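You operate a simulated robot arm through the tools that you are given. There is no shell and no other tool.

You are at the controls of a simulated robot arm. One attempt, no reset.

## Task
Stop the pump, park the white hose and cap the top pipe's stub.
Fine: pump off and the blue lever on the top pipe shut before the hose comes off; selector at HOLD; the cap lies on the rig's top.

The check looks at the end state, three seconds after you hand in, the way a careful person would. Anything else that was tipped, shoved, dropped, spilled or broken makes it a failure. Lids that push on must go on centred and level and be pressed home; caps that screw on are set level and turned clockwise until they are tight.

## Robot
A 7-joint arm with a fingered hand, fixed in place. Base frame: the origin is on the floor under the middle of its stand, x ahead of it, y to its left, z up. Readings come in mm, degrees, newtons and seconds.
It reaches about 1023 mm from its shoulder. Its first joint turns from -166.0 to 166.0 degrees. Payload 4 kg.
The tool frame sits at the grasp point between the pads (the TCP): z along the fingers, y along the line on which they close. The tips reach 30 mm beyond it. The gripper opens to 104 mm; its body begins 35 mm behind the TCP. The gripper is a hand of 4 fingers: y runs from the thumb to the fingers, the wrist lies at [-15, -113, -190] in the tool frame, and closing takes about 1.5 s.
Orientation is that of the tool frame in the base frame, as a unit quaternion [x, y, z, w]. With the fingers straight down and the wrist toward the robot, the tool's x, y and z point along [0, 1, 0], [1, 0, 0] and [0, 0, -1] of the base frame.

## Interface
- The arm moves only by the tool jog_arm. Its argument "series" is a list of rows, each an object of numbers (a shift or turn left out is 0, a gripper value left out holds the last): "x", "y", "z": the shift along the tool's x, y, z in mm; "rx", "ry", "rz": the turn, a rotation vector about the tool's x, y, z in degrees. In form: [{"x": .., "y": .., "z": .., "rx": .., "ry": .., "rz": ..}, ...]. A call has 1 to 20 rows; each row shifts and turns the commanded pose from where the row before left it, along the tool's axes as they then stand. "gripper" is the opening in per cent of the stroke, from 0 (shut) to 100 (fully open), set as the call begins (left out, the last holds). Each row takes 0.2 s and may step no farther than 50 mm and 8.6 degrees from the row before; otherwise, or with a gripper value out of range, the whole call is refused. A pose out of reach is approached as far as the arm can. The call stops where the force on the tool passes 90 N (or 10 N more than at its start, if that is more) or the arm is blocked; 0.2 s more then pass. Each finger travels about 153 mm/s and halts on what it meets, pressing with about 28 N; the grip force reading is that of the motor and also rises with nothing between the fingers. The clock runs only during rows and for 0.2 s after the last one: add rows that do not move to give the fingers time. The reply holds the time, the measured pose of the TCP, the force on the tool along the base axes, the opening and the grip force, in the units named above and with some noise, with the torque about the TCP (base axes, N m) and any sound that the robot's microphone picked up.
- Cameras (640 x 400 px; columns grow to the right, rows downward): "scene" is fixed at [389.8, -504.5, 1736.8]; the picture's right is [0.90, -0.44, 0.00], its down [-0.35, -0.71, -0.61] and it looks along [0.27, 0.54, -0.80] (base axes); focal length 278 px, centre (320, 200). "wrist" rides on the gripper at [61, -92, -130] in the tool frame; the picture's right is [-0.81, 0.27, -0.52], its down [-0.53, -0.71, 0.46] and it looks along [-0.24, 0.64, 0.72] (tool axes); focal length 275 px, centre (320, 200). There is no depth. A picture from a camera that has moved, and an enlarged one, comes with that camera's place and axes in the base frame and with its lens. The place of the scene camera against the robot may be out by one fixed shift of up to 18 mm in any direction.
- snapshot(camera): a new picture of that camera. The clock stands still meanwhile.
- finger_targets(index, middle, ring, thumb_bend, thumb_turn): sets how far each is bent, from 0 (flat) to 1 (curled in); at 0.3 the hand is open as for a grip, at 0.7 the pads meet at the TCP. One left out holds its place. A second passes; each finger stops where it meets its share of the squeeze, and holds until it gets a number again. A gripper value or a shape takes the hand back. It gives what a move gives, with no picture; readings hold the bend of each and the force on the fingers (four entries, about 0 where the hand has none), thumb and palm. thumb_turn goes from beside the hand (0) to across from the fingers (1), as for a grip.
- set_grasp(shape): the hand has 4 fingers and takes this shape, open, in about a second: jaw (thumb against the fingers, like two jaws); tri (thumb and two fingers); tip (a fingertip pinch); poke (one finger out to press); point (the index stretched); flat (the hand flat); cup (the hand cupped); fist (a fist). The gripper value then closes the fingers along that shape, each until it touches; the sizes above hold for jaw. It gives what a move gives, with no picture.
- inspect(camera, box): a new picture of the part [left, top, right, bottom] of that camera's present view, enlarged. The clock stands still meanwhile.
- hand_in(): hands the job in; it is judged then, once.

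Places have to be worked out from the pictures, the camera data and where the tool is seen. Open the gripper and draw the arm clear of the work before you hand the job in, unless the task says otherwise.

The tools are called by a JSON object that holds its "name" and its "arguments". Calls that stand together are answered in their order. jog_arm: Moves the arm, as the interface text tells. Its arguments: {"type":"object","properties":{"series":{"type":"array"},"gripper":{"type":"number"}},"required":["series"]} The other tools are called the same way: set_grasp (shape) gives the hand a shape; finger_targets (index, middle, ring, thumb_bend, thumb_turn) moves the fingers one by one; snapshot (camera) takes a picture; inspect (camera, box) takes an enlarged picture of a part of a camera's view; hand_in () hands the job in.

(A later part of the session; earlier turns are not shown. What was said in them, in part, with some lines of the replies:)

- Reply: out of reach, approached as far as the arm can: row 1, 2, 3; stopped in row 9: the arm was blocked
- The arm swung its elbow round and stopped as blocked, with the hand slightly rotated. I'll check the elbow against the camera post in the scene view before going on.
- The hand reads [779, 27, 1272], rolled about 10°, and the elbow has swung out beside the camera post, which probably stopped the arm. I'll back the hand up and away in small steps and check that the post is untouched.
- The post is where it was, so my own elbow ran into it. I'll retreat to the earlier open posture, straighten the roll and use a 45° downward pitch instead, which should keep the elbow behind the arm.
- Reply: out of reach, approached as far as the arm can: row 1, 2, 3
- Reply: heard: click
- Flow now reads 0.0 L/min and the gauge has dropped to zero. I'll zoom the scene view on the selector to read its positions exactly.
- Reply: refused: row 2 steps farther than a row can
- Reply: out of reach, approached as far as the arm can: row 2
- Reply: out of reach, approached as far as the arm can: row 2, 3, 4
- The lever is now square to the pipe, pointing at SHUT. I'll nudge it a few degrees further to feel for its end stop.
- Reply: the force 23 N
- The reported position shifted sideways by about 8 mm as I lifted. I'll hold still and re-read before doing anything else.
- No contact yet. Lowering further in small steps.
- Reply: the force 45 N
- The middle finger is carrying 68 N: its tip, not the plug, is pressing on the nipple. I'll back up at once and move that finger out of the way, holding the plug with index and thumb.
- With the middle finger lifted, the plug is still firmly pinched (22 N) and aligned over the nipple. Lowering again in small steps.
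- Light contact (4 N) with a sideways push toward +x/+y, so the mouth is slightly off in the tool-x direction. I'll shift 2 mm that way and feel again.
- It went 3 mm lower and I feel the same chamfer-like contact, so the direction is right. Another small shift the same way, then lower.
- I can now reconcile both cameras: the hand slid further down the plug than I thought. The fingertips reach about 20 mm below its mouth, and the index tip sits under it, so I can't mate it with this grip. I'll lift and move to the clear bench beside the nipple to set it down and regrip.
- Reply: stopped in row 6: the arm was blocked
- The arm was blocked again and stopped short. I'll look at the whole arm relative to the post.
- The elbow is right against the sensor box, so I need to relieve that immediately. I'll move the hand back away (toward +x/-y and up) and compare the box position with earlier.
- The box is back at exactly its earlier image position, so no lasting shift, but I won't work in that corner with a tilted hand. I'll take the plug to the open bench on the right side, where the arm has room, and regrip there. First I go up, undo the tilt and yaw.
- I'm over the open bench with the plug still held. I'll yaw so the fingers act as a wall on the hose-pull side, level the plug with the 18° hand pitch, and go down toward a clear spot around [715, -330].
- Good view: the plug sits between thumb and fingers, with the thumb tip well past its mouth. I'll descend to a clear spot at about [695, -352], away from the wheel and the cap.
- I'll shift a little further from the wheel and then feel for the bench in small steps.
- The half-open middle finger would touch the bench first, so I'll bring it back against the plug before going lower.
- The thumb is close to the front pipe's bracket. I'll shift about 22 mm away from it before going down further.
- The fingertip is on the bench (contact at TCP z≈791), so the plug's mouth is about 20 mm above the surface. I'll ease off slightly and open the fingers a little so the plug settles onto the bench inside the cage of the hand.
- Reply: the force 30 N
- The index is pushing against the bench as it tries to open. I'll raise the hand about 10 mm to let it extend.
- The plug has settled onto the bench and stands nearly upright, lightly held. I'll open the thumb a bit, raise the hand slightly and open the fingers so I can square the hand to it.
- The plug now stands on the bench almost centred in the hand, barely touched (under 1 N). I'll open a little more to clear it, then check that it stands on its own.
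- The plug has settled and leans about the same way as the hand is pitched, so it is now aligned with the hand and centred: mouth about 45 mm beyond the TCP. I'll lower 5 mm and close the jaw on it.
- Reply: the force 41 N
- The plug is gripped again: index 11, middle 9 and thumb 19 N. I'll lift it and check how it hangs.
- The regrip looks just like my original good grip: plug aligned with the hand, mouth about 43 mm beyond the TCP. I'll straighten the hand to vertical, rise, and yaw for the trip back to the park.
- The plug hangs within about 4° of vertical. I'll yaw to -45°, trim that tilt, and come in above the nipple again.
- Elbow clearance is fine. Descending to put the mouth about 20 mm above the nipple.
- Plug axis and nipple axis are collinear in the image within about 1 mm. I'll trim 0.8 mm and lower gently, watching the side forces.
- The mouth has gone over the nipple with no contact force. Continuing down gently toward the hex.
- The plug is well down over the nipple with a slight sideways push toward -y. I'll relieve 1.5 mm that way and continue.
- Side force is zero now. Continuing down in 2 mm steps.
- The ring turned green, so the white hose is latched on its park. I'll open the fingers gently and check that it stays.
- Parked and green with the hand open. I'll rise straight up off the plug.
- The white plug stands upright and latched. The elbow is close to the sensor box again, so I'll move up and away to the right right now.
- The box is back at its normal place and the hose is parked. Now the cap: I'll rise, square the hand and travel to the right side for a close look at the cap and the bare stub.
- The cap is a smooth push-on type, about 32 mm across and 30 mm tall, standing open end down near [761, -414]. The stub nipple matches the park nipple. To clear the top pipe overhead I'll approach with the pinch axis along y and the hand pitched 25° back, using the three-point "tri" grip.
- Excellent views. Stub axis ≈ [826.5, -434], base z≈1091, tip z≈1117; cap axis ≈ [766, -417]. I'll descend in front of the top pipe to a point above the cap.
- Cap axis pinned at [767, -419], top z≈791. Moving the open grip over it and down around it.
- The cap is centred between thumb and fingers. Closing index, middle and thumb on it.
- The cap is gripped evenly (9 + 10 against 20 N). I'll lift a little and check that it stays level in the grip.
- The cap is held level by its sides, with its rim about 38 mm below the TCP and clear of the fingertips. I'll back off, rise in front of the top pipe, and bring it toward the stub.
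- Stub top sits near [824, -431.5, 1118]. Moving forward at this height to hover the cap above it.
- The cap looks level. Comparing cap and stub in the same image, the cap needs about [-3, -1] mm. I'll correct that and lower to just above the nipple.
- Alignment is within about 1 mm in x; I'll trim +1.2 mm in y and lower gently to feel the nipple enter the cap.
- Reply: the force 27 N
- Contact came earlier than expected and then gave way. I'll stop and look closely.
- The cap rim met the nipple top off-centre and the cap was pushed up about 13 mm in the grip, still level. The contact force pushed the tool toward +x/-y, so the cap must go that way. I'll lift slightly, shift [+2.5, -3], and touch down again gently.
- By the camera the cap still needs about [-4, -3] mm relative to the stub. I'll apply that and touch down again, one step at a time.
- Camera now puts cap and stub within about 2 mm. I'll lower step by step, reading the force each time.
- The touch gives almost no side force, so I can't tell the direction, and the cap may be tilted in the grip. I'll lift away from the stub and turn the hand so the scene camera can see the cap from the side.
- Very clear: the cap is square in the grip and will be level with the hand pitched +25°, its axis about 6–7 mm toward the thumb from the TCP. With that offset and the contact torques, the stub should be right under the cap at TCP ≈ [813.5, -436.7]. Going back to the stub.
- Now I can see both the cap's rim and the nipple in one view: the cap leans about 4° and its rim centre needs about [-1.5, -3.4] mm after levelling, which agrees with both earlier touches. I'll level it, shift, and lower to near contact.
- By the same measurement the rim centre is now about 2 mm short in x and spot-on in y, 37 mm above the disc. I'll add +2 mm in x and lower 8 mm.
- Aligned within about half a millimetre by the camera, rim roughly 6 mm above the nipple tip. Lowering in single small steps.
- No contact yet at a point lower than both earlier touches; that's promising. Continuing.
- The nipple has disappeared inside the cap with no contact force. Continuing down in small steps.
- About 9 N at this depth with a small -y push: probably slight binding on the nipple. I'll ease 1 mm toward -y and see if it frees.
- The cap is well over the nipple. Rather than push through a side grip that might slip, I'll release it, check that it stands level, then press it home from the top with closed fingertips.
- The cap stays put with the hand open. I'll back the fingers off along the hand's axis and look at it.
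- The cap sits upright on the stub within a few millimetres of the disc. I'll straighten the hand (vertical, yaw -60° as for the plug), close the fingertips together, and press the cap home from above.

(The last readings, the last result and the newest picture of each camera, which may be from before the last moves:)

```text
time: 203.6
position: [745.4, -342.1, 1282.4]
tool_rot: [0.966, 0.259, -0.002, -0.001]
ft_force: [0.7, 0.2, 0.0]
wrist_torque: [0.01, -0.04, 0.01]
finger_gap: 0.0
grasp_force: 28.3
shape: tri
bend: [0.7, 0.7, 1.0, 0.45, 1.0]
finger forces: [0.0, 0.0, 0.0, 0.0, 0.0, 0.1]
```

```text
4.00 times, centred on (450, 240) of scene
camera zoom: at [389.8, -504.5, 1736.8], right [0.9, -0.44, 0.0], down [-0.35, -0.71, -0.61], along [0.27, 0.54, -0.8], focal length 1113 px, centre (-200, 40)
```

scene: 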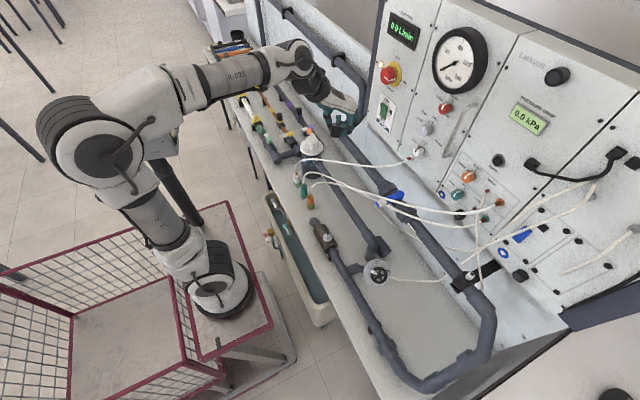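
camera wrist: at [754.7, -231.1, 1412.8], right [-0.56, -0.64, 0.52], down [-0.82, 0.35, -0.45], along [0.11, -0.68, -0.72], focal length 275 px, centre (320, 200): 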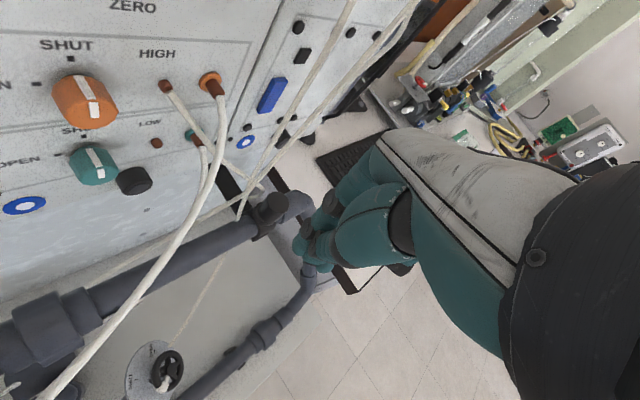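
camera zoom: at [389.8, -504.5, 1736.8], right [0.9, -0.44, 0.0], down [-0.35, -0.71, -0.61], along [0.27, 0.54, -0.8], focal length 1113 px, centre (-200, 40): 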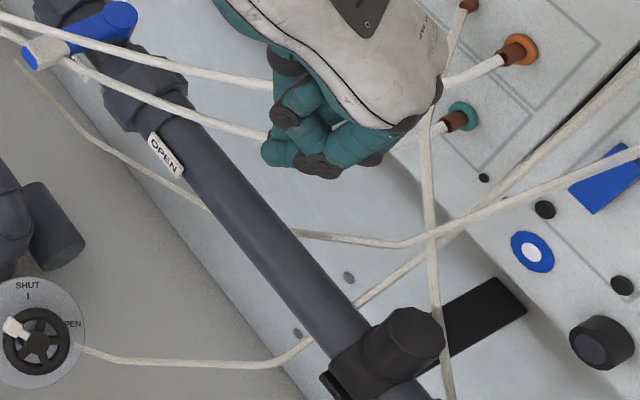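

{"name": "inspect", "arguments": {"camera": "wrist", "box": [220, 150, 380, 290]}}

{"name": "inspect", "arguments": {"camera": "scene", "box": [450, 210, 510, 240]}}

{"name": "inspect", "arguments": {"camera": "scene", "box": [455, 195, 505, 245]}}

```text
2.86 times, centred on (300, 220) of wrist
camera zoom: at [754.7, -231.1, 1412.8], right [-0.56, -0.64, 0.52], down [-0.82, 0.35, -0.45], along [0.11, -0.68, -0.72], focal length 786 px, centre (377, 143)
```

zoom: 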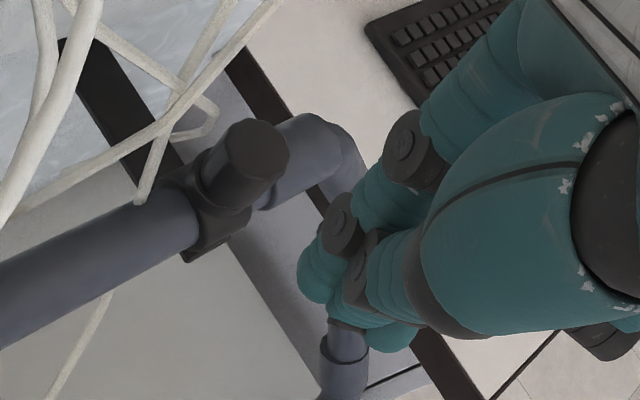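

```text
10.67 times, centred on (480, 225) of scene
camera zoom: at [389.8, -504.5, 1736.8], right [0.9, -0.44, 0.0], down [-0.35, -0.71, -0.61], along [0.27, 0.54, -0.8], focal length 2969 px, centre (-1387, -67)
```

zoom: 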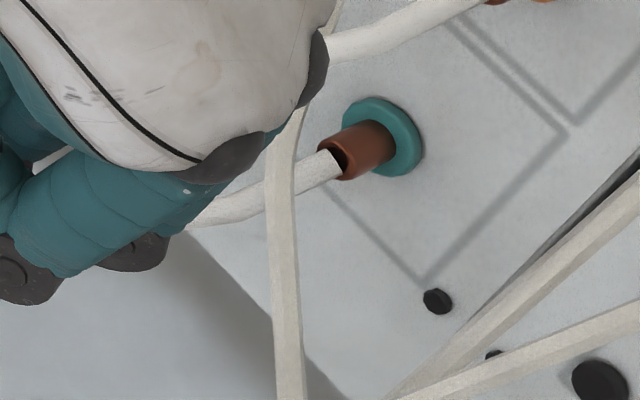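

```text
8.00 times, centred on (480, 220) of scene
camera zoom: at [389.8, -504.5, 1736.8], right [0.9, -0.44, 0.0], down [-0.35, -0.71, -0.61], along [0.27, 0.54, -0.8], focal length 2227 px, centre (-960, 40)
```

zoom: 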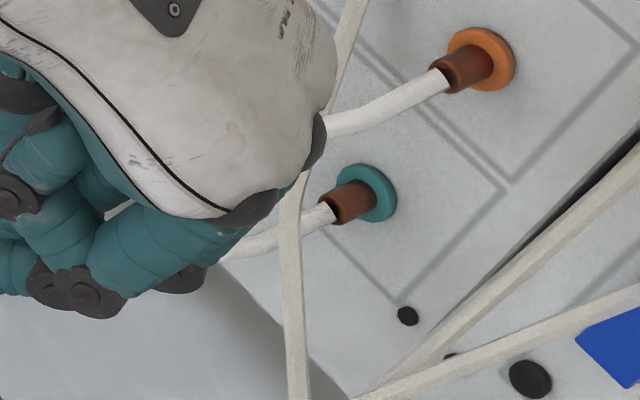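

The cap is upright on the stub. My closed fingertips cluster about 30 mm ahead of the TCP. Moving above the cap.

{"name": "jog_arm", "arguments": {"series": [{"x": 5, "y": 30.3, "z": 5}, {"x": 5, "y": 30.3, "z": 15}, {"x": 5, "y": 30.3, "z": 25}, {"x": 5, "y": 30.3, "z": 35}, {}]}}

{"name": "inspect", "arguments": {"camera": "wrist", "box": [220, 170, 400, 330]}}

{"name": "inspect", "arguments": {"camera": "scene", "box": [440, 220, 520, 300]}}

```text
time: 204.8
position: [824.1, -434.1, 1200.6]
tool_rot: [0.966, 0.259, -0.002, 0.0]
ft_force: [-0.5, -0.6, 0.2]
wrist_torque: [0.05, 0.01, 0.01]
finger_gap: 0.4
grasp_force: 27.8
shape: tri
bend: [0.7, 0.7, 1.0, 0.45, 1.0]
finger forces: [0.0, 0.0, 0.0, 0.1, 0.1, 0.0]
```

```text
2.50 times, centred on (310, 250) of wrist
camera zoom: at [832.8, -324.0, 1332.3], right [-0.56, -0.64, 0.52], down [-0.82, 0.35, -0.45], along [0.11, -0.68, -0.72], focal length 688 px, centre (345, 75)
```

zoom: 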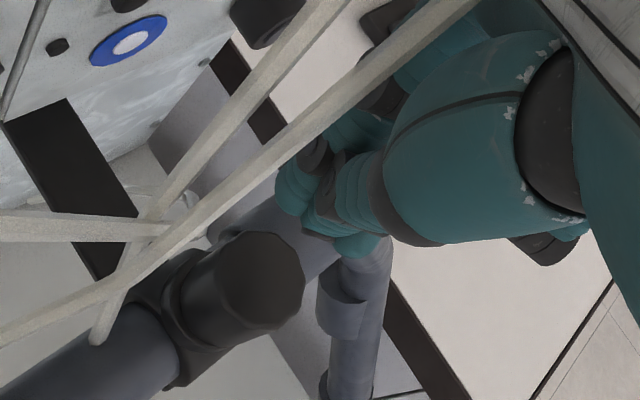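

```text
5.00 times, centred on (480, 260) of scene
camera zoom: at [389.8, -504.5, 1736.8], right [0.9, -0.44, 0.0], down [-0.35, -0.71, -0.61], along [0.27, 0.54, -0.8], focal length 1392 px, centre (-480, -100)
```

zoom: 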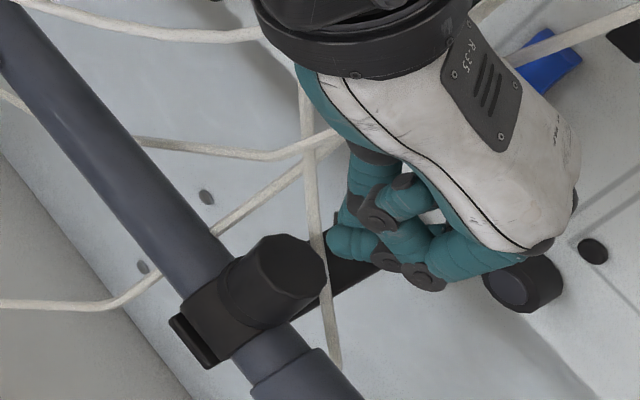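

Cap top centre is at about [821, -436.6, 1125.5], so roughly 6 mm from home. I'll centre the fingertips over it and press down in small steps.

{"name": "jog_arm", "arguments": {"series": [{"x": -3.9, "y": 3.6, "z": 15}, {"z": 20}, {}]}}

{"name": "inspect", "arguments": {"camera": "wrist", "box": [220, 170, 400, 330]}}

{"name": "inspect", "arguments": {"camera": "scene", "box": [440, 220, 520, 300]}}

```text
time: 205.6
position: [823.1, -441.7, 1167.3]
tool_rot: [0.966, 0.259, -0.002, -0.001]
ft_force: [-0.3, 0.5, 0.6]
wrist_torque: [0.03, -0.01, -0.01]
finger_gap: 0.2
grasp_force: 28.6
shape: tri
bend: [0.7, 0.7, 1.0, 0.45, 1.0]
finger forces: [0.0, 0.0, 0.0, 0.0, 0.0, 0.0]
```

```text
2.50 times, centred on (310, 250) of wrist
camera zoom: at [831.7, -330.6, 1297.8], right [-0.56, -0.64, 0.52], down [-0.82, 0.35, -0.45], along [0.11, -0.68, -0.72], focal length 688 px, centre (345, 75)
```

zoom: 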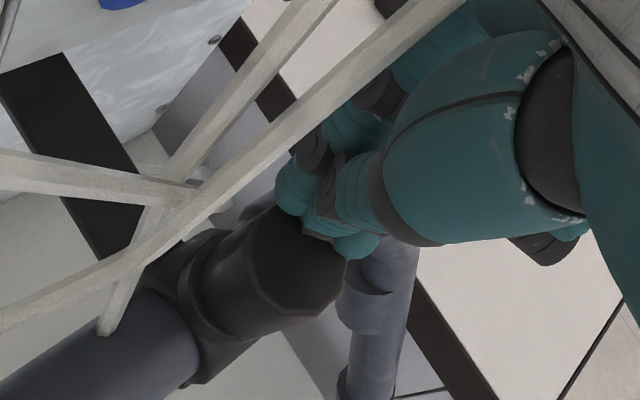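

```text
5.00 times, centred on (480, 260) of scene
camera zoom: at [389.8, -504.5, 1736.8], right [0.9, -0.44, 0.0], down [-0.35, -0.71, -0.61], along [0.27, 0.54, -0.8], focal length 1392 px, centre (-480, -100)
```

zoom: 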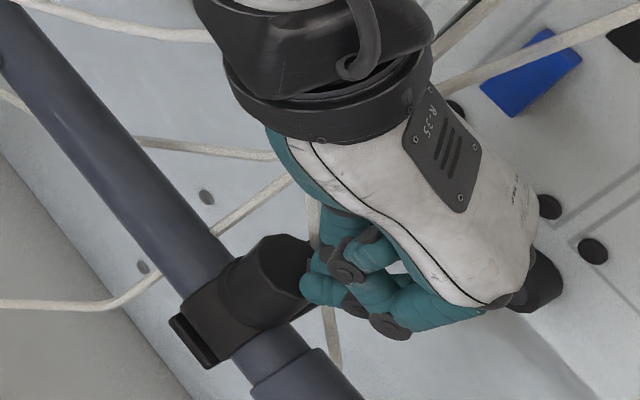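

{"name": "inspect", "arguments": {"camera": "scene", "box": [460, 250, 510, 295]}}

{"name": "inspect", "arguments": {"camera": "wrist", "box": [270, 200, 360, 290]}}

```text
8.89 times, centred on (485, 272) of scene
camera zoom: at [389.8, -504.5, 1736.8], right [0.9, -0.44, 0.0], down [-0.35, -0.71, -0.61], along [0.27, 0.54, -0.8], focal length 2474 px, centre (-1147, -444)
```

zoom: 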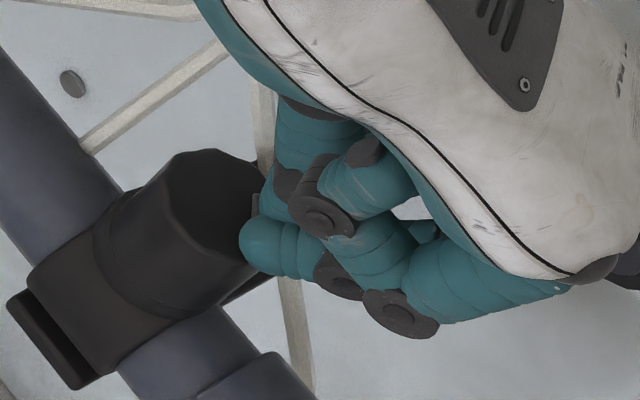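

```text
4.44 times, centred on (315, 245) of wrist
camera zoom: at [831.7, -330.6, 1297.8], right [-0.56, -0.64, 0.52], down [-0.82, 0.35, -0.45], along [0.11, -0.68, -0.72], focal length 1224 px, centre (342, 0)
```

zoom: 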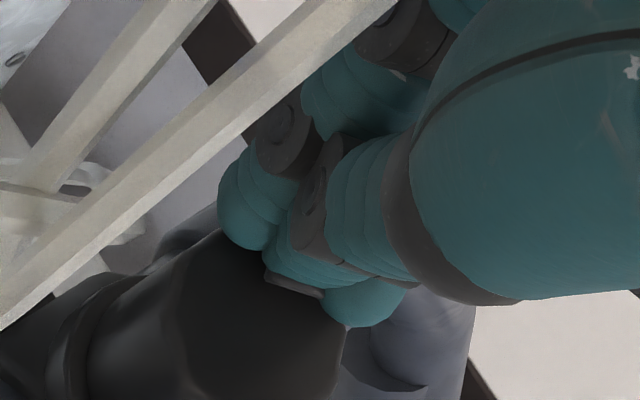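

The fingertip cluster is about 5 mm off the cap's centre. I'll correct that, then descend to contact.

{"name": "jog_arm", "arguments": {"series": [{"x": -1, "y": -5.3}, {"z": 6}, {}]}}

{"name": "inspect", "arguments": {"camera": "wrist", "box": [270, 200, 360, 290]}}

{"name": "inspect", "arguments": {"camera": "scene", "box": [460, 250, 510, 295]}}

```text
time: 206.4
position: [818.5, -438.1, 1167.5]
tool_rot: [0.966, 0.26, 0.003, 0.004]
ft_force: [12.7, -2.7, 45.9]
wrist_torque: [-0.08, -0.19, 0.04]
finger_gap: 0.0
grasp_force: 27.7
shape: tri
bend: [0.7, 0.7, 1.0, 0.45, 1.0]
finger forces: [0.0, 39.8, 0.0, 0.0, 54.4, 0.0]
```

```text
4.44 times, centred on (315, 245) of wrist
camera zoom: at [825.9, -326.0, 1296.6], right [-0.57, -0.64, 0.52], down [-0.82, 0.35, -0.46], along [0.12, -0.68, -0.72], focal length 1224 px, centre (342, 0)
```

zoom: 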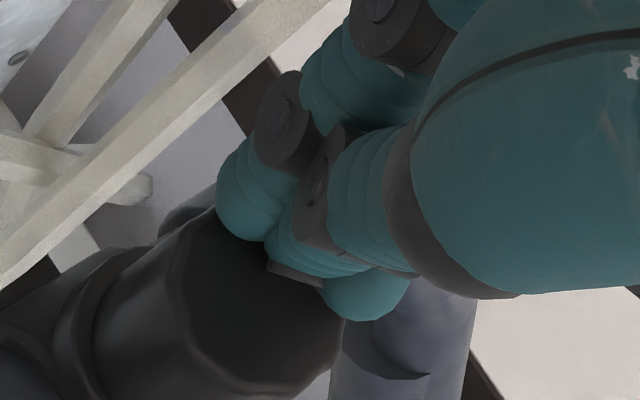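

```text
8.89 times, centred on (485, 272) of scene
camera zoom: at [389.8, -504.5, 1736.8], right [0.9, -0.44, 0.0], down [-0.35, -0.71, -0.61], along [0.27, 0.54, -0.8], focal length 2474 px, centre (-1147, -444)
```

zoom: 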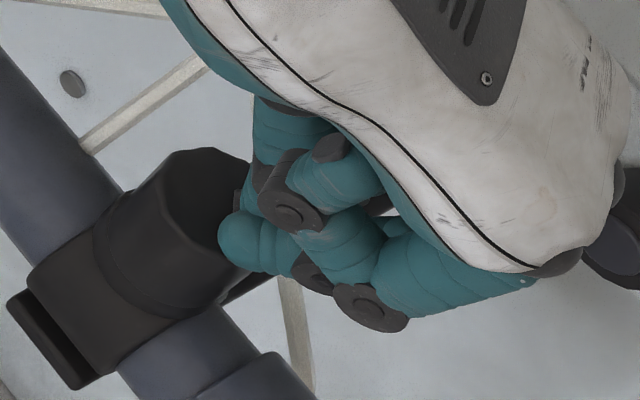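

The fingertips reached the cap earlier than I reckoned, and it already takes 46 N without moving. I'll ease off and look closely at the joint between cap and disc.

{"name": "jog_arm", "arguments": {"series": [{"z": -6}, {"z": -20}, {"y": -30, "z": -20}, {"y": -40, "z": -10}, {"y": -40}, {}]}}

{"name": "inspect", "arguments": {"camera": "scene", "box": [455, 255, 495, 295]}}

{"name": "inspect", "arguments": {"camera": "wrist", "box": [220, 190, 340, 290]}}

{"name": "snapshot", "arguments": {"camera": "wrist"}}

```text
time: 207.8
position: [766.0, -341.8, 1214.8]
tool_rot: [0.966, 0.258, -0.002, 0.0]
ft_force: [0.3, 0.2, -0.1]
wrist_torque: [0.01, 0.0, 0.02]
finger_gap: 0.0
grasp_force: 27.9
shape: tri
bend: [0.7, 0.7, 1.0, 0.45, 1.0]
finger forces: [0.0, 0.0, 0.0, 0.0, 0.1, 0.0]
```

```text
10.00 times, centred on (475, 275) of scene
camera zoom: at [389.8, -504.5, 1736.8], right [0.9, -0.44, 0.0], down [-0.35, -0.71, -0.61], along [0.27, 0.54, -0.8], focal length 2784 px, centre (-1230, -550)
```

zoom: 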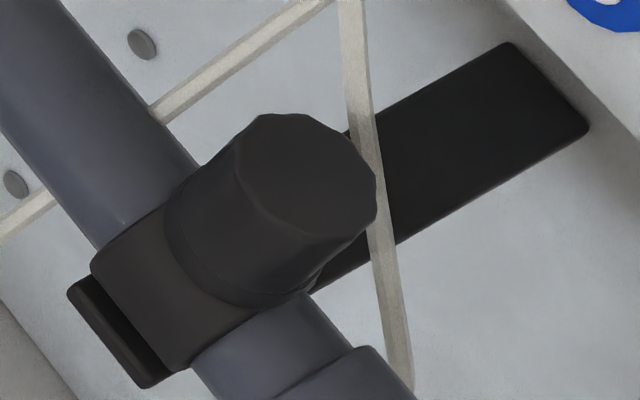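

```text
4.00 times, centred on (280, 240) of wrist
camera zoom: at [774.4, -232.3, 1345.7], right [-0.56, -0.64, 0.52], down [-0.82, 0.35, -0.45], along [0.11, -0.68, -0.72], focal length 1101 px, centre (480, 40)
```

zoom: 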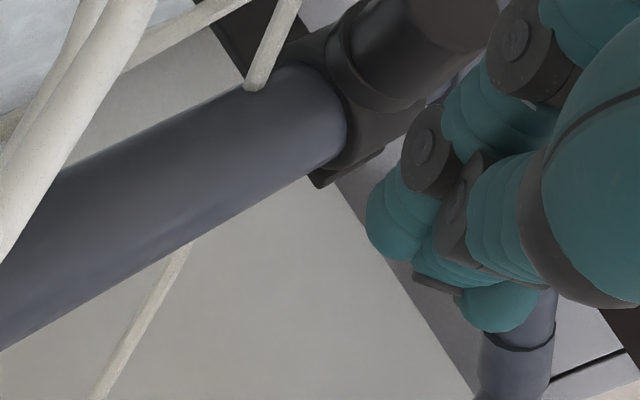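

```text
taken
camera wrist: at [774.4, -232.3, 1345.7], right [-0.56, -0.64, 0.52], down [-0.82, 0.35, -0.45], along [0.11, -0.68, -0.72], focal length 275 px, centre (320, 200)
```

wrist: 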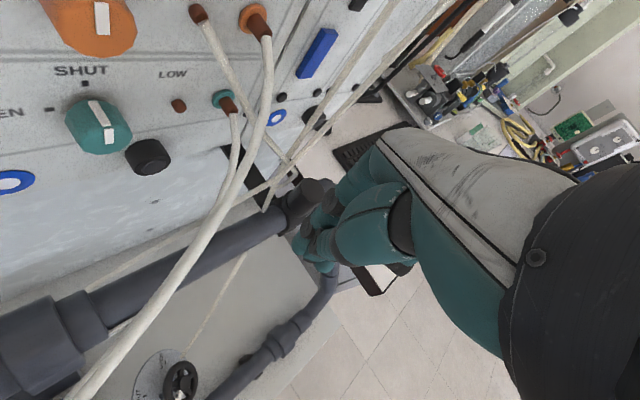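

I can't tell from above whether any gap remains. I'll look at the joint side-on with the wrist camera, using the 45° pose whose camera view is nearly horizontal.

{"name": "jog_arm", "arguments": {"series": [{"x": -35, "y": -30}, {"x": -35, "y": -20, "rz": -7.5}, {"rz": -7.5}, {"rz": -7.5}, {"rz": -7.5}, {"rz": -7.5}, {"rz": -7.5}, {"rz": -7.5}, {"rz": -7.5}, {"rx": -7.5}, {"rx": -7.5}, {"rx": -7.5}, {"rx": -7.5}, {"rx": -7.5}, {"rx": -7.5}, {}]}}

{"name": "snapshot", "arguments": {"camera": "wrist"}}

```text
time: 211.2
position: [678.3, -333.1, 1217.6]
tool_rot: [0.654, 0.654, 0.269, 0.269]
ft_force: [0.6, 0.7, 0.5]
wrist_torque: [-0.01, 0.01, 0.01]
finger_gap: 0.0
grasp_force: 28.0
shape: tri
bend: [0.7, 0.7, 1.0, 0.45, 1.0]
finger forces: [0.0, 0.0, 0.0, 0.1, 0.1, 0.1]
```

```text
taken
camera wrist: at [521.9, -271.5, 1245.6], right [-0.17, -0.81, 0.56], down [-0.19, -0.53, -0.83], along [0.97, -0.24, -0.06], focal length 275 px, centre (320, 200)
```

wrist: 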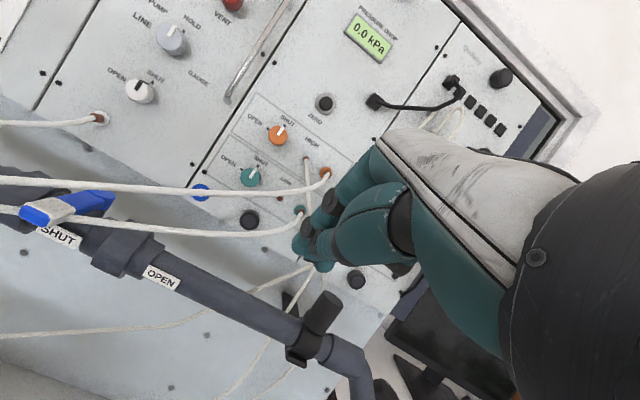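

{"name": "inspect", "arguments": {"camera": "wrist", "box": [270, 280, 370, 380]}}

{"name": "inspect", "arguments": {"camera": "wrist", "box": [0, 170, 180, 300]}}

```text
4.00 times, centred on (320, 330) of wrist
camera zoom: at [521.9, -271.5, 1245.6], right [-0.17, -0.81, 0.56], down [-0.19, -0.53, -0.83], along [0.97, -0.24, -0.06], focal length 1101 px, centre (320, -320)
```

zoom: 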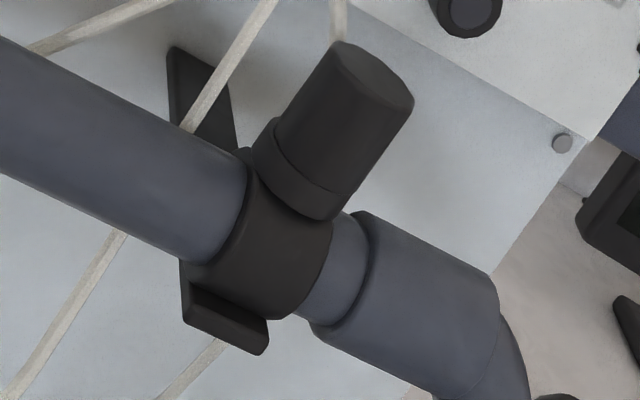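

```text
3.08 times, centred on (90, 235) of wrist
camera zoom: at [521.9, -271.5, 1245.6], right [-0.17, -0.81, 0.56], down [-0.19, -0.53, -0.83], along [0.97, -0.24, -0.06], focal length 847 px, centre (1028, 92)
```

zoom: 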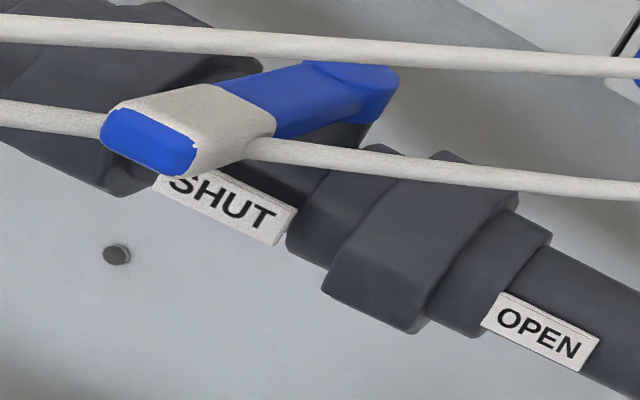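

Side-on, the cap stands square on the boss with no visible gap. I'll zoom tighter on the joint to be sure.

{"name": "inspect", "arguments": {"camera": "wrist", "box": [300, 285, 350, 340]}}

{"name": "inspect", "arguments": {"camera": "scene", "box": [462, 262, 488, 288]}}

```text
7.27 times, centred on (325, 312) of wrist
camera zoom: at [521.9, -271.5, 1245.6], right [-0.17, -0.81, 0.56], down [-0.19, -0.53, -0.83], along [0.97, -0.24, -0.06], focal length 2002 px, centre (284, -618)
```

zoom: 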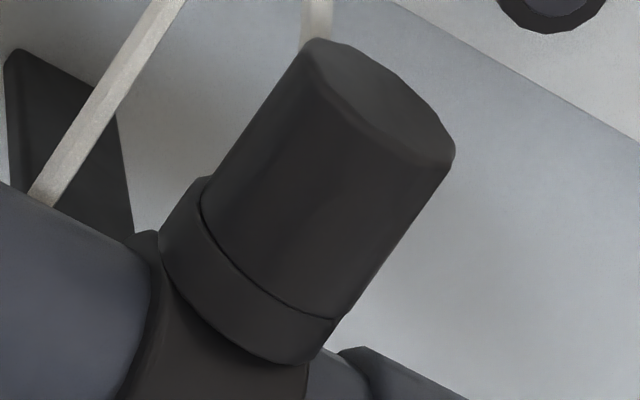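

```text
15.38 times, centred on (475, 275) of scene
camera zoom: at [389.8, -504.5, 1736.8], right [0.9, -0.44, 0.0], down [-0.35, -0.71, -0.61], along [0.27, 0.54, -0.8], focal length 4282 px, centre (-2065, -954)
```

zoom: 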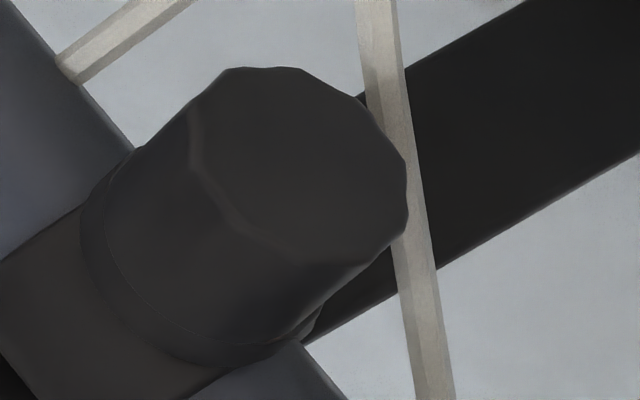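

The joint looks flush and the cap is vertical. For certainty I'll give it one more centred press from above; the last contact torque tells me the fingertips' contact point sits about (-6, -4) mm from the TCP in the tool frame.

{"name": "jog_arm", "arguments": {"series": [{"rx": 7.5}, {"rx": 7.5}, {"rx": 7.5}, {"rx": 7.5}, {"rx": 7.5}, {"rx": 7.5}, {"z": -20, "rz": 7.5}, {"z": -20, "rz": 7.5}, {"rz": 7.5}, {"rz": 7.5}, {"rz": 7.5}, {"rz": 7.5}, {"rz": 7.5}, {"rz": 7.5}, {}]}}

```text
time: 214.4
position: [677.5, -332.3, 1258.3]
tool_rot: [0.966, 0.258, -0.002, -0.001]
ft_force: [-0.1, 0.6, 0.6]
wrist_torque: [-0.04, 0.0, 0.0]
finger_gap: 0.0
grasp_force: 28.3
shape: tri
bend: [0.7, 0.7, 1.0, 0.46, 1.0]
finger forces: [0.1, 0.0, 0.1, 0.0, 0.0, 0.1]
```

{"name": "jog_arm", "arguments": {"series": [{"x": 15.6, "y": 33.2, "z": 9.6}, {"x": 15.6, "y": 33.2, "z": 9.6}, {"x": 15.6, "y": 33.2, "z": 9.6}, {"x": 15.6, "y": 33.2, "z": 9.6}, {"x": 15.5, "y": 33.3, "z": 9.6}, {}, {}]}}

{"name": "inspect", "arguments": {"camera": "scene", "box": [440, 220, 520, 300]}}

{"name": "inspect", "arguments": {"camera": "wrist", "box": [220, 170, 400, 330]}}

```text
time: 216.0
position: [831.6, -438.3, 1207.6]
tool_rot: [0.966, 0.259, -0.002, 0.0]
ft_force: [-0.2, -0.2, 0.1]
wrist_torque: [-0.01, -0.02, 0.02]
finger_gap: 0.0
grasp_force: 28.0
shape: tri
bend: [0.7, 0.7, 1.0, 0.46, 1.0]
finger forces: [0.0, 0.1, 0.1, 0.0, 0.0, 0.0]
```

```text
5.00 times, centred on (480, 260) of scene
camera zoom: at [389.8, -504.5, 1736.8], right [0.9, -0.44, 0.0], down [-0.35, -0.71, -0.61], along [0.27, 0.54, -0.8], focal length 1392 px, centre (-480, -100)
```

zoom: 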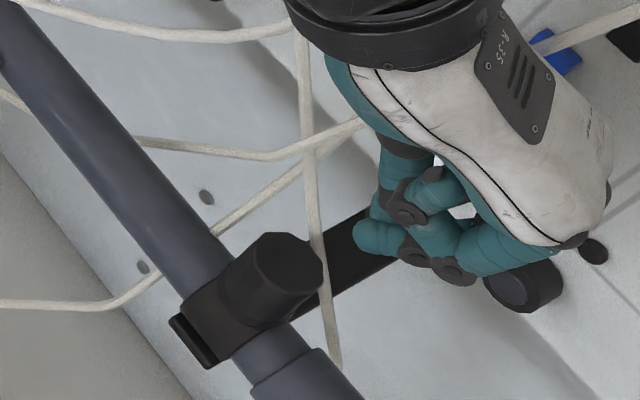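

```text
2.50 times, centred on (310, 250) of wrist
camera zoom: at [839.4, -327.8, 1339.0], right [-0.56, -0.64, 0.52], down [-0.82, 0.35, -0.45], along [0.11, -0.68, -0.72], focal length 688 px, centre (345, 75)
```

zoom: 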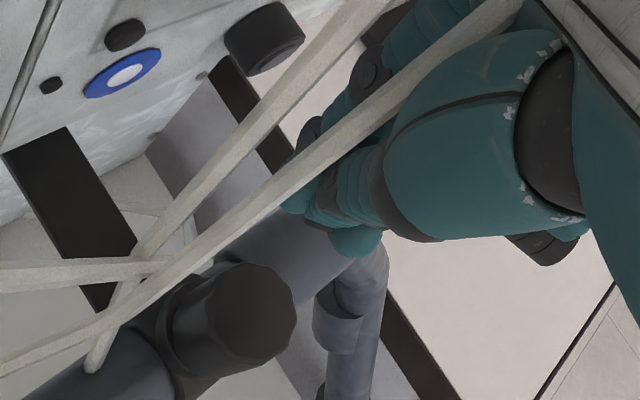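

{"name": "jog_arm", "arguments": {"series": [{"x": -2.8, "y": -4.3, "z": 12}, {"z": 14}, {}]}}

{"name": "jog_arm", "arguments": {"series": [{"z": 3}, {}]}}

```text
time: 216.8
position: [825.2, -436.8, 1184.5]
tool_rot: [0.966, 0.259, -0.001, 0.0]
ft_force: [-0.3, 0.3, 0.3]
wrist_torque: [-0.01, 0.02, -0.01]
finger_gap: 0.1
grasp_force: 27.8
shape: tri
bend: [0.7, 0.7, 1.0, 0.46, 1.0]
finger forces: [0.0, 0.1, 0.1, 0.1, 0.0, 0.0]
```

```text
time: 217.4
position: [825.7, -436.8, 1180.9]
tool_rot: [0.966, 0.259, -0.001, -0.001]
ft_force: [0.7, 0.0, -0.1]
wrist_torque: [0.01, 0.01, 0.04]
finger_gap: 0.0
grasp_force: 28.0
shape: tri
bend: [0.7, 0.7, 1.0, 0.46, 1.0]
finger forces: [0.0, 0.0, 0.1, 0.0, 0.1, 0.1]
```

{"name": "jog_arm", "arguments": {"series": [{"z": 3}, {"z": 3}, {}]}}

{"name": "inspect", "arguments": {"camera": "wrist", "box": [250, 190, 370, 310]}}

```text
time: 218.2
position: [823.1, -436.6, 1174.2]
tool_rot: [0.966, 0.258, -0.002, 0.0]
ft_force: [-0.3, -0.3, -0.6]
wrist_torque: [-0.03, -0.01, 0.0]
finger_gap: 0.3
grasp_force: 27.9
shape: tri
bend: [0.7, 0.7, 1.0, 0.46, 1.0]
finger forces: [0.1, 0.1, 0.1, 0.1, 0.0, 0.0]
```

```text
3.33 times, centred on (310, 250) of wrist
camera zoom: at [832.0, -326.1, 1305.1], right [-0.56, -0.64, 0.52], down [-0.82, 0.35, -0.45], along [0.11, -0.68, -0.72], focal length 918 px, centre (353, 33)
```

zoom: 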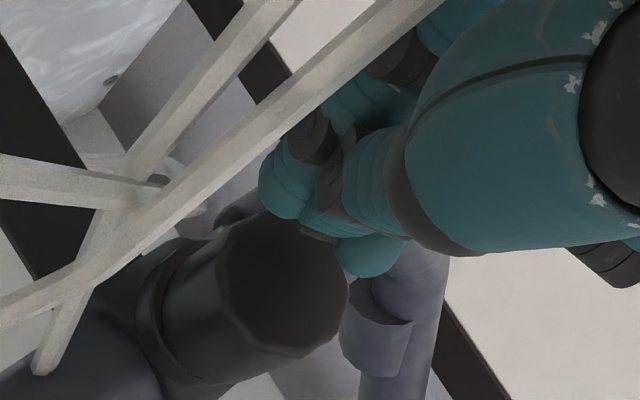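

The fingertips are just above the cap but slightly off-centre. I'll shift about [+3, +4] mm and then press gently.

{"name": "jog_arm", "arguments": {"series": [{"x": 4.6, "y": -2}, {}]}}

{"name": "jog_arm", "arguments": {"series": [{"z": 2.5}, {}]}}

```text
time: 218.8
position: [825.7, -433.0, 1175.5]
tool_rot: [0.966, 0.258, -0.001, -0.001]
ft_force: [-0.2, -1.1, -0.2]
wrist_torque: [-0.01, 0.03, -0.02]
finger_gap: 0.0
grasp_force: 27.7
shape: tri
bend: [0.7, 0.7, 1.0, 0.46, 1.0]
finger forces: [0.1, 0.0, 0.0, 0.0, 0.0, 0.1]
```

```text
time: 219.4
position: [826.2, -432.2, 1172.8]
tool_rot: [0.966, 0.258, -0.002, -0.001]
ft_force: [0.8, 1.2, -0.3]
wrist_torque: [-0.03, 0.01, 0.02]
finger_gap: 0.1
grasp_force: 28.0
shape: tri
bend: [0.7, 0.7, 1.0, 0.46, 1.0]
finger forces: [0.1, 0.1, 0.1, 0.0, 0.0, 0.0]
```

{"name": "jog_arm", "arguments": {"series": [{"z": 2.5}, {}]}}

```text
time: 220.0
position: [826.8, -431.3, 1168.9]
tool_rot: [0.966, 0.259, -0.003, 0.0]
ft_force: [-0.2, -0.6, -0.4]
wrist_torque: [0.01, 0.0, 0.0]
finger_gap: 0.0
grasp_force: 28.6
shape: tri
bend: [0.7, 0.7, 1.0, 0.46, 1.0]
finger forces: [0.0, 0.0, 0.0, 0.1, 0.0, 0.0]
```

{"name": "jog_arm", "arguments": {"series": [{"z": 2}, {}]}}

```text
time: 220.6
position: [827.2, -433.5, 1167.5]
tool_rot: [0.966, 0.258, -0.002, 0.0]
ft_force: [1.0, 0.6, 4.6]
wrist_torque: [-0.04, 0.06, 0.03]
finger_gap: 0.0
grasp_force: 27.7
shape: tri
bend: [0.7, 0.7, 1.0, 0.45, 1.0]
finger forces: [0.1, 0.0, 0.2, 0.0, 0.1, 0.0]
```

{"name": "inspect", "arguments": {"camera": "wrist", "box": [250, 190, 370, 310]}}

{"name": "inspect", "arguments": {"camera": "scene", "box": [450, 240, 510, 300]}}

```text
3.33 times, centred on (310, 250) of wrist
camera zoom: at [835.1, -322.4, 1297.6], right [-0.56, -0.64, 0.52], down [-0.82, 0.35, -0.45], along [0.11, -0.68, -0.72], focal length 918 px, centre (353, 33)
```

zoom: 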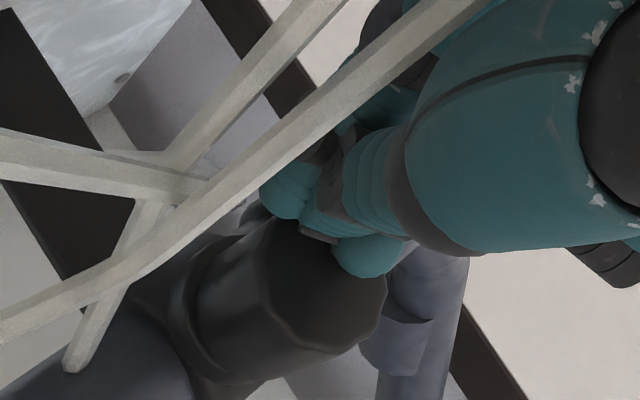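

```text
6.67 times, centred on (480, 270) of scene
camera zoom: at [389.8, -504.5, 1736.8], right [0.9, -0.44, 0.0], down [-0.35, -0.71, -0.61], along [0.27, 0.54, -0.8], focal length 1856 px, centre (-747, -267)
```

zoom: 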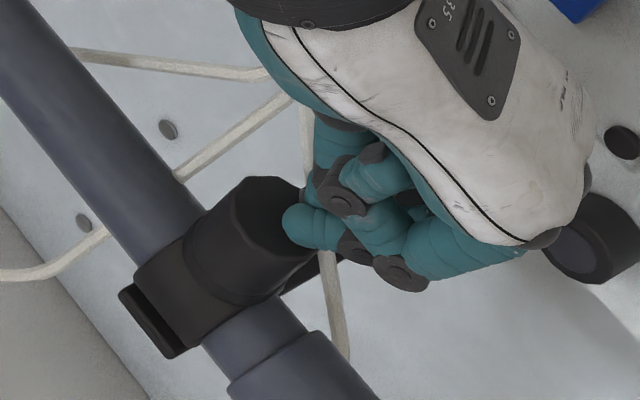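

{"name": "jog_arm", "arguments": {"series": [{"z": 1.5}, {}]}}

```text
time: 221.2
position: [827.0, -432.3, 1166.8]
tool_rot: [0.967, 0.257, -0.002, 0.001]
ft_force: [1.4, -3.0, 15.1]
wrist_torque: [-0.18, 0.13, 0.05]
finger_gap: 0.0
grasp_force: 28.1
shape: tri
bend: [0.7, 0.7, 1.0, 0.46, 1.0]
finger forces: [0.0, 42.1, 0.1, 0.0, 0.0, 0.0]
```

The middle fingertip is pressing about 5 mm off centre. I'll lift, shift 5 mm in +x, and press again.

{"name": "jog_arm", "arguments": {"series": [{"z": -4}, {"x": 4.3, "y": 2.5}, {"z": 3}, {}]}}

```text
time: 222.2
position: [832.0, -432.8, 1167.3]
tool_rot: [0.966, 0.259, -0.002, 0.0]
ft_force: [1.1, 0.0, 3.4]
wrist_torque: [0.02, 0.04, -0.02]
finger_gap: 0.1
grasp_force: 28.3
shape: tri
bend: [0.7, 0.7, 1.0, 0.45, 1.0]
finger forces: [0.1, 0.0, 0.0, 0.0, 0.0, 0.0]
```

{"name": "jog_arm", "arguments": {"series": [{"z": 2}, {}]}}

```text
time: 222.8
position: [831.6, -431.9, 1168.2]
tool_rot: [0.966, 0.259, -0.001, 0.001]
ft_force: [1.6, -2.0, 19.7]
wrist_torque: [-0.17, 0.21, 0.05]
finger_gap: 0.0
grasp_force: 28.3
shape: tri
bend: [0.7, 0.7, 1.0, 0.46, 1.0]
finger forces: [0.1, 51.5, 0.1, 0.1, 0.1, 0.0]
```

The contact is now within about 2–3 mm of the cap's axis. I'll press a bit more firmly.

{"name": "jog_arm", "arguments": {"series": [{"z": 2}, {}]}}

```text
time: 223.4
position: [831.9, -431.9, 1166.9]
tool_rot: [0.966, 0.259, 0.001, 0.001]
ft_force: [2.5, -2.7, 41.1]
wrist_torque: [-0.33, 0.44, 0.07]
finger_gap: 0.0
grasp_force: 27.1
shape: tri
bend: [0.7, 0.7, 1.0, 0.46, 1.0]
finger forces: [0.0, 86.5, 0.0, 0.1, 0.0, 0.1]
```

41 N near the centre with no movement: it's solid. One last small push, then release.

{"name": "jog_arm", "arguments": {"series": [{"z": 1.5}, {}]}}

```text
time: 224.0
position: [831.6, -432.5, 1165.9]
tool_rot: [0.966, 0.258, 0.002, 0.002]
ft_force: [0.2, -3.6, 51.8]
wrist_torque: [-0.33, 0.58, 0.06]
finger_gap: 0.0
grasp_force: 27.6
shape: tri
bend: [0.7, 0.7, 1.0, 0.46, 1.0]
finger forces: [0.1, 99.0, 0.1, 0.0, 0.1, 0.0]
```

Firmly home at over 50 N. Retreating straight up and away, then inspecting.

{"name": "jog_arm", "arguments": {"series": [{"z": -6}, {"z": -20}, {"z": -25}, {"y": -30, "z": -20}, {"y": -40, "x": -10}, {"y": -40, "x": -20}, {"x": -35}, {}]}}

{"name": "jog_arm", "arguments": {"series": [{"rz": -7.5}, {"rz": -7.5}, {"rz": -7.5}, {"rz": -7.5}, {"rz": -7.5}, {"rz": -7.5}, {"rz": -7.5}, {"rz": -7.5}, {"rx": -7.5}, {"rx": -7.5}, {"rx": -7.5}, {"rx": -7.5}, {"rx": -7.5}, {"rx": -7.5}, {}]}}

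{"name": "snapshot", "arguments": {"camera": "wrist"}}

{"name": "snapshot", "arguments": {"camera": "scene"}}

```text
time: 225.8
position: [718.3, -367.8, 1232.3]
tool_rot: [0.966, 0.259, -0.002, 0.0]
ft_force: [0.5, 0.2, 0.1]
wrist_torque: [-0.01, 0.03, -0.02]
finger_gap: 0.0
grasp_force: 27.6
shape: tri
bend: [0.7, 0.7, 1.0, 0.45, 1.0]
finger forces: [0.1, 0.0, 0.0, 0.0, 0.1, 0.0]
```

```text
time: 229.0
position: [720.8, -369.4, 1233.7]
tool_rot: [0.654, 0.653, 0.27, 0.27]
ft_force: [-0.4, 0.3, -0.3]
wrist_torque: [0.04, 0.0, -0.01]
finger_gap: 0.0
grasp_force: 28.2
shape: tri
bend: [0.7, 0.7, 1.0, 0.46, 1.0]
finger forces: [0.0, 0.0, 0.0, 0.0, 0.0, 0.0]
```

```text
taken
camera wrist: at [564.2, -307.4, 1260.4], right [-0.17, -0.81, 0.56], down [-0.18, -0.53, -0.83], along [0.97, -0.25, -0.06], focal length 275 px, centre (320, 200)
```

wrist: 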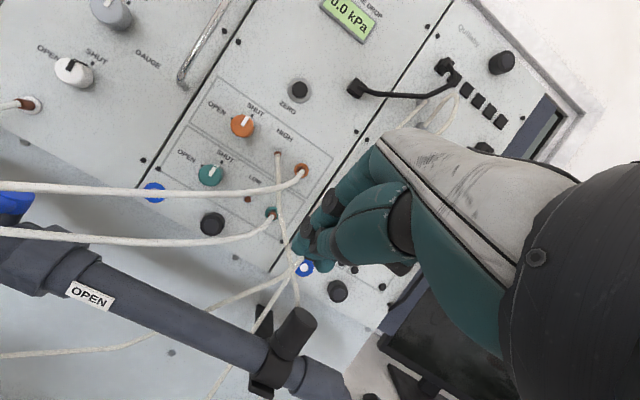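

```text
taken
```

scene: 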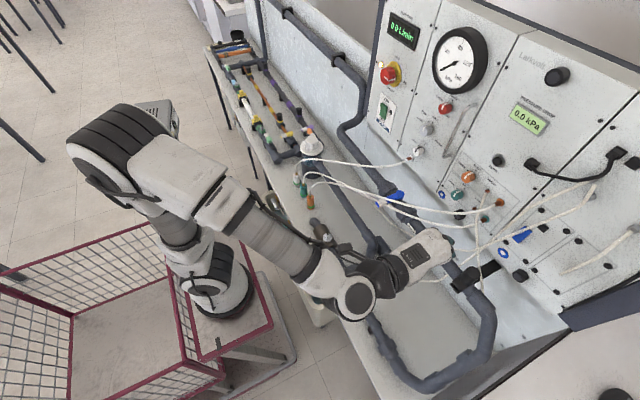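

{"name": "inspect", "arguments": {"camera": "wrist", "box": [240, 295, 340, 395]}}

{"name": "inspect", "arguments": {"camera": "scene", "box": [370, 60, 470, 170]}}

{"name": "inspect", "arguments": {"camera": "scene", "box": [270, 130, 420, 230]}}

```text
4.00 times, centred on (290, 345) of wrist
camera zoom: at [564.2, -307.4, 1260.4], right [-0.17, -0.81, 0.56], down [-0.18, -0.53, -0.83], along [0.97, -0.25, -0.06], focal length 1101 px, centre (440, -380)
```

zoom: 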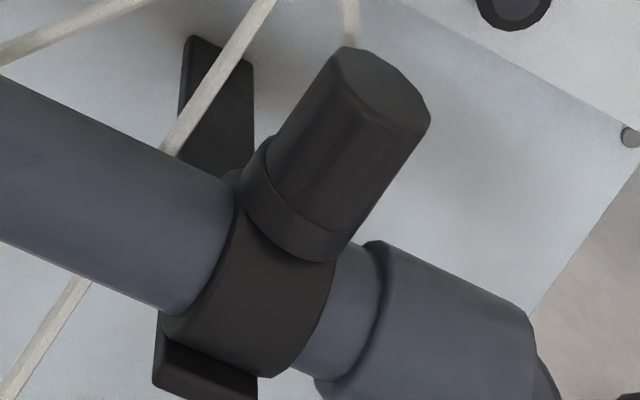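

```text
3.64 times, centred on (420, 115) of scene
camera zoom: at [389.8, -504.5, 1736.8], right [0.9, -0.44, 0.0], down [-0.35, -0.71, -0.61], along [0.27, 0.54, -0.8], focal length 1012 px, centre (-44, 509)
```

zoom: 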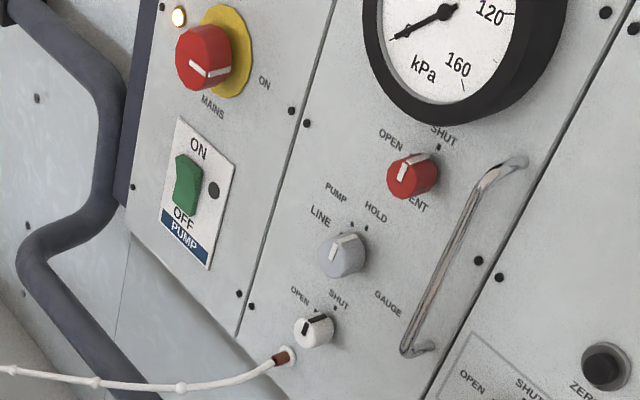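

```text
4.00 times, centred on (345, 180) of scene
camera zoom: at [389.8, -504.5, 1736.8], right [0.9, -0.44, 0.0], down [-0.35, -0.71, -0.61], along [0.27, 0.54, -0.8], focal length 1113 px, centre (220, 280)
```

zoom: 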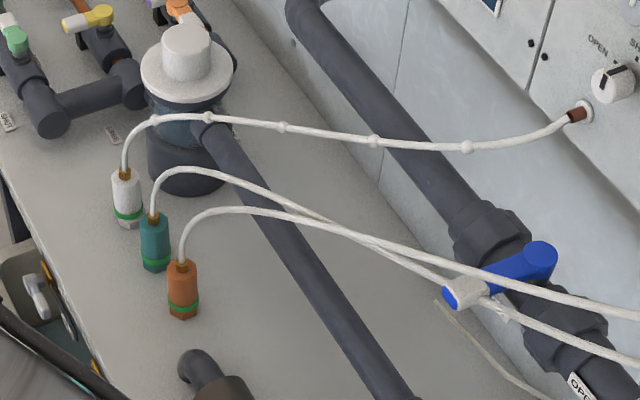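

Everything checks out: pump off (0 L/min), selector at HOLD, blue lever across at SHUT, white plug parked with its ring green, and the cap flush and upright on the stub. I'll open the hand and draw the arm back to its starting pose, clear of the rig.

{"name": "jog_arm", "arguments": {"series": [{"y": -25, "z": -35}, {"y": -25, "z": -35}, {"y": 0, "z": -45}, {"x": 30, "z": -30}, {"x": 40, "rx": 7.5}, {"x": 40, "rx": 7.5}, {"x": 40, "rx": 7.5}, {"x": 40, "rx": 7.5}, {"x": 40, "rx": 7.5}, {"x": 40, "rx": 7.5}, {"x": 40}, {}]}}

{"name": "set_grasp", "arguments": {"shape": "jaw"}}

{"name": "snapshot", "arguments": {"camera": "scene"}}

```text
time: 231.6
position: [584.3, -56.9, 1299.4]
tool_rot: [0.707, 0.707, -0.001, -0.001]
ft_force: [0.4, -0.5, -0.1]
wrist_torque: [0.02, 0.0, 0.0]
finger_gap: 0.0
grasp_force: 27.6
shape: tri
bend: [0.7, 0.7, 1.0, 0.46, 1.0]
finger forces: [0.0, 0.1, 0.0, 0.1, 0.0, 0.0]
```

```text
time: 232.5
position: [584.9, -59.1, 1300.4]
tool_rot: [0.707, 0.707, -0.002, -0.001]
ft_force: [0.2, -0.1, -0.2]
wrist_torque: [0.0, 0.0, 0.0]
finger_gap: 103.5
grasp_force: 0.0
shape: jaw
bend: [0.3, 0.3, 0.3, 0.3, 0.98]
finger forces: [0.0, 0.0, 0.0, 0.0, 0.1, 0.0]
```

```text
taken
```

scene: 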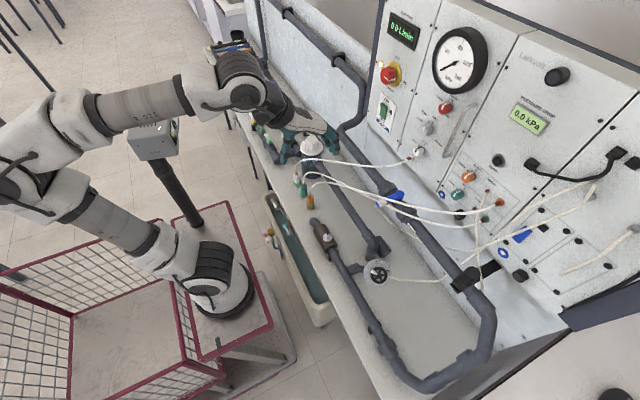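

{"name": "jog_arm", "arguments": {"series": [{"y": -20, "z": -30}, {"y": -26, "z": -35}, {"y": -26, "z": -35}, {"y": -26, "z": -26}, {}]}}

{"name": "snapshot", "arguments": {"camera": "scene"}}

{"name": "inspect", "arguments": {"camera": "scene", "box": [270, 130, 420, 230]}}

{"name": "inspect", "arguments": {"camera": "scene", "box": [340, 220, 520, 350]}}

{"name": "inspect", "arguments": {"camera": "scene", "box": [100, 80, 220, 240]}}

```text
time: 233.7
position: [480.9, -59.8, 1426.1]
tool_rot: [0.708, 0.706, -0.001, -0.001]
ft_force: [-0.4, -1.1, -0.4]
wrist_torque: [-0.06, 0.0, -0.03]
finger_gap: 103.5
grasp_force: 0.1
shape: jaw
bend: [0.3, 0.3, 0.3, 0.3, 0.98]
finger forces: [0.0, 0.0, 0.0, 0.1, 0.0, 0.1]
```

```text
taken
```

scene: 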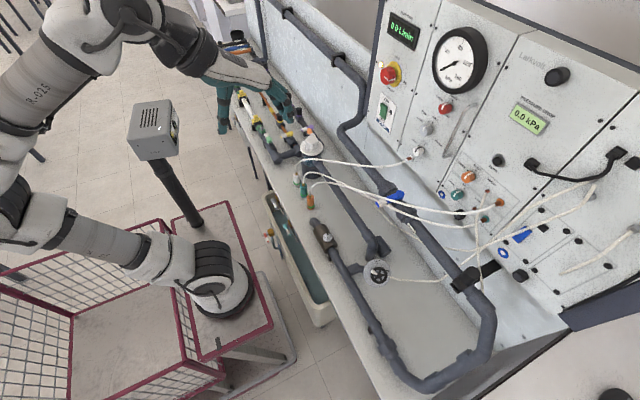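

```text
4.00 times, centred on (345, 180) of scene
camera zoom: at [389.8, -504.5, 1736.8], right [0.9, -0.44, 0.0], down [-0.35, -0.71, -0.61], along [0.27, 0.54, -0.8], focal length 1113 px, centre (220, 280)
```

zoom: 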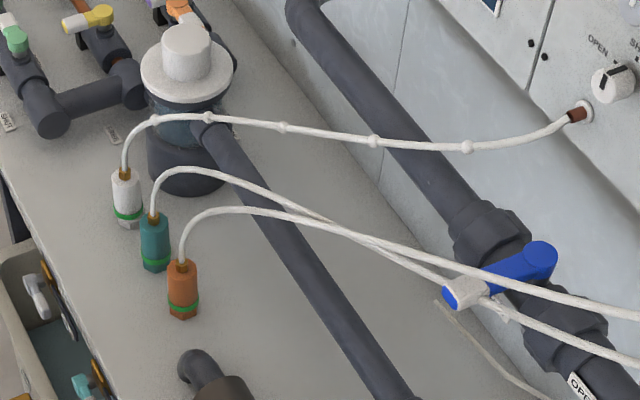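

```text
3.08 times, centred on (430, 285) of scene
camera zoom: at [389.8, -504.5, 1736.8], right [0.9, -0.44, 0.0], down [-0.35, -0.71, -0.61], along [0.27, 0.54, -0.8], focal length 856 px, centre (-18, -62)
```

zoom: 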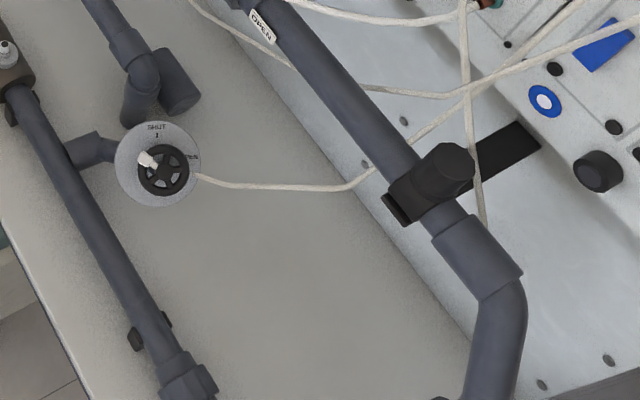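

```text
2.50 times, centred on (160, 160) of scene
camera zoom: at [389.8, -504.5, 1736.8], right [0.9, -0.44, 0.0], down [-0.35, -0.71, -0.61], along [0.27, 0.54, -0.8], focal length 696 px, centre (720, 300)
```

zoom: 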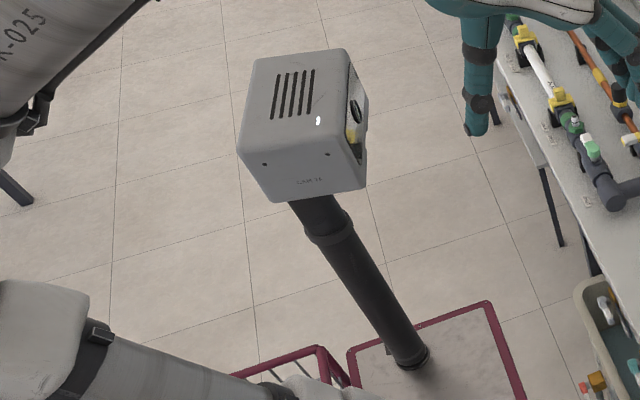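

The arm is clear with the hand open, and the whole scene looks in order: pump off, selector at HOLD, lever shut, white hose parked and green, stub capped, post and neighbouring parts undisturbed. Handing in.

{"name": "hand_in", "arguments": {}}

```text
The job is handed in.
```

The job is handed in. The pump is off, the white hose is parked, and the cap is on the top pipe's stub. I haven't seen the check's result.

- **Pump:** The rocker clicked to OFF, its light went out and flow read 0.0 L/min. Mains is still on.
- **Blue lever:** It is turned across the top pipe to SHUT. I shut it after the pump was off and before I pulled the hose.
- **Selector:** Its pointer stands at HOLD.
- **White hose:** It is on the white park nipple beside the teal plug, with its ring showing green. On the first try the plug tilted in my grip, so I set it down on the bench, regripped it and parked it cleanly.
- **Cap:** It is on the stub, level and flush with the boss. I pressed it from above to about 50 N and it did not move. I treated it as a push-on cap because neither the nipple nor the cap shows threads.

While I worked near the park, the robot's elbow pressed against the sensor box on its post. In the pictures the box looked pushed aside slightly, then returned to its original place once I moved away. I saw nothing else shifted in the final pictures.

The arm is drawn back to about its starting pose with the hand open.
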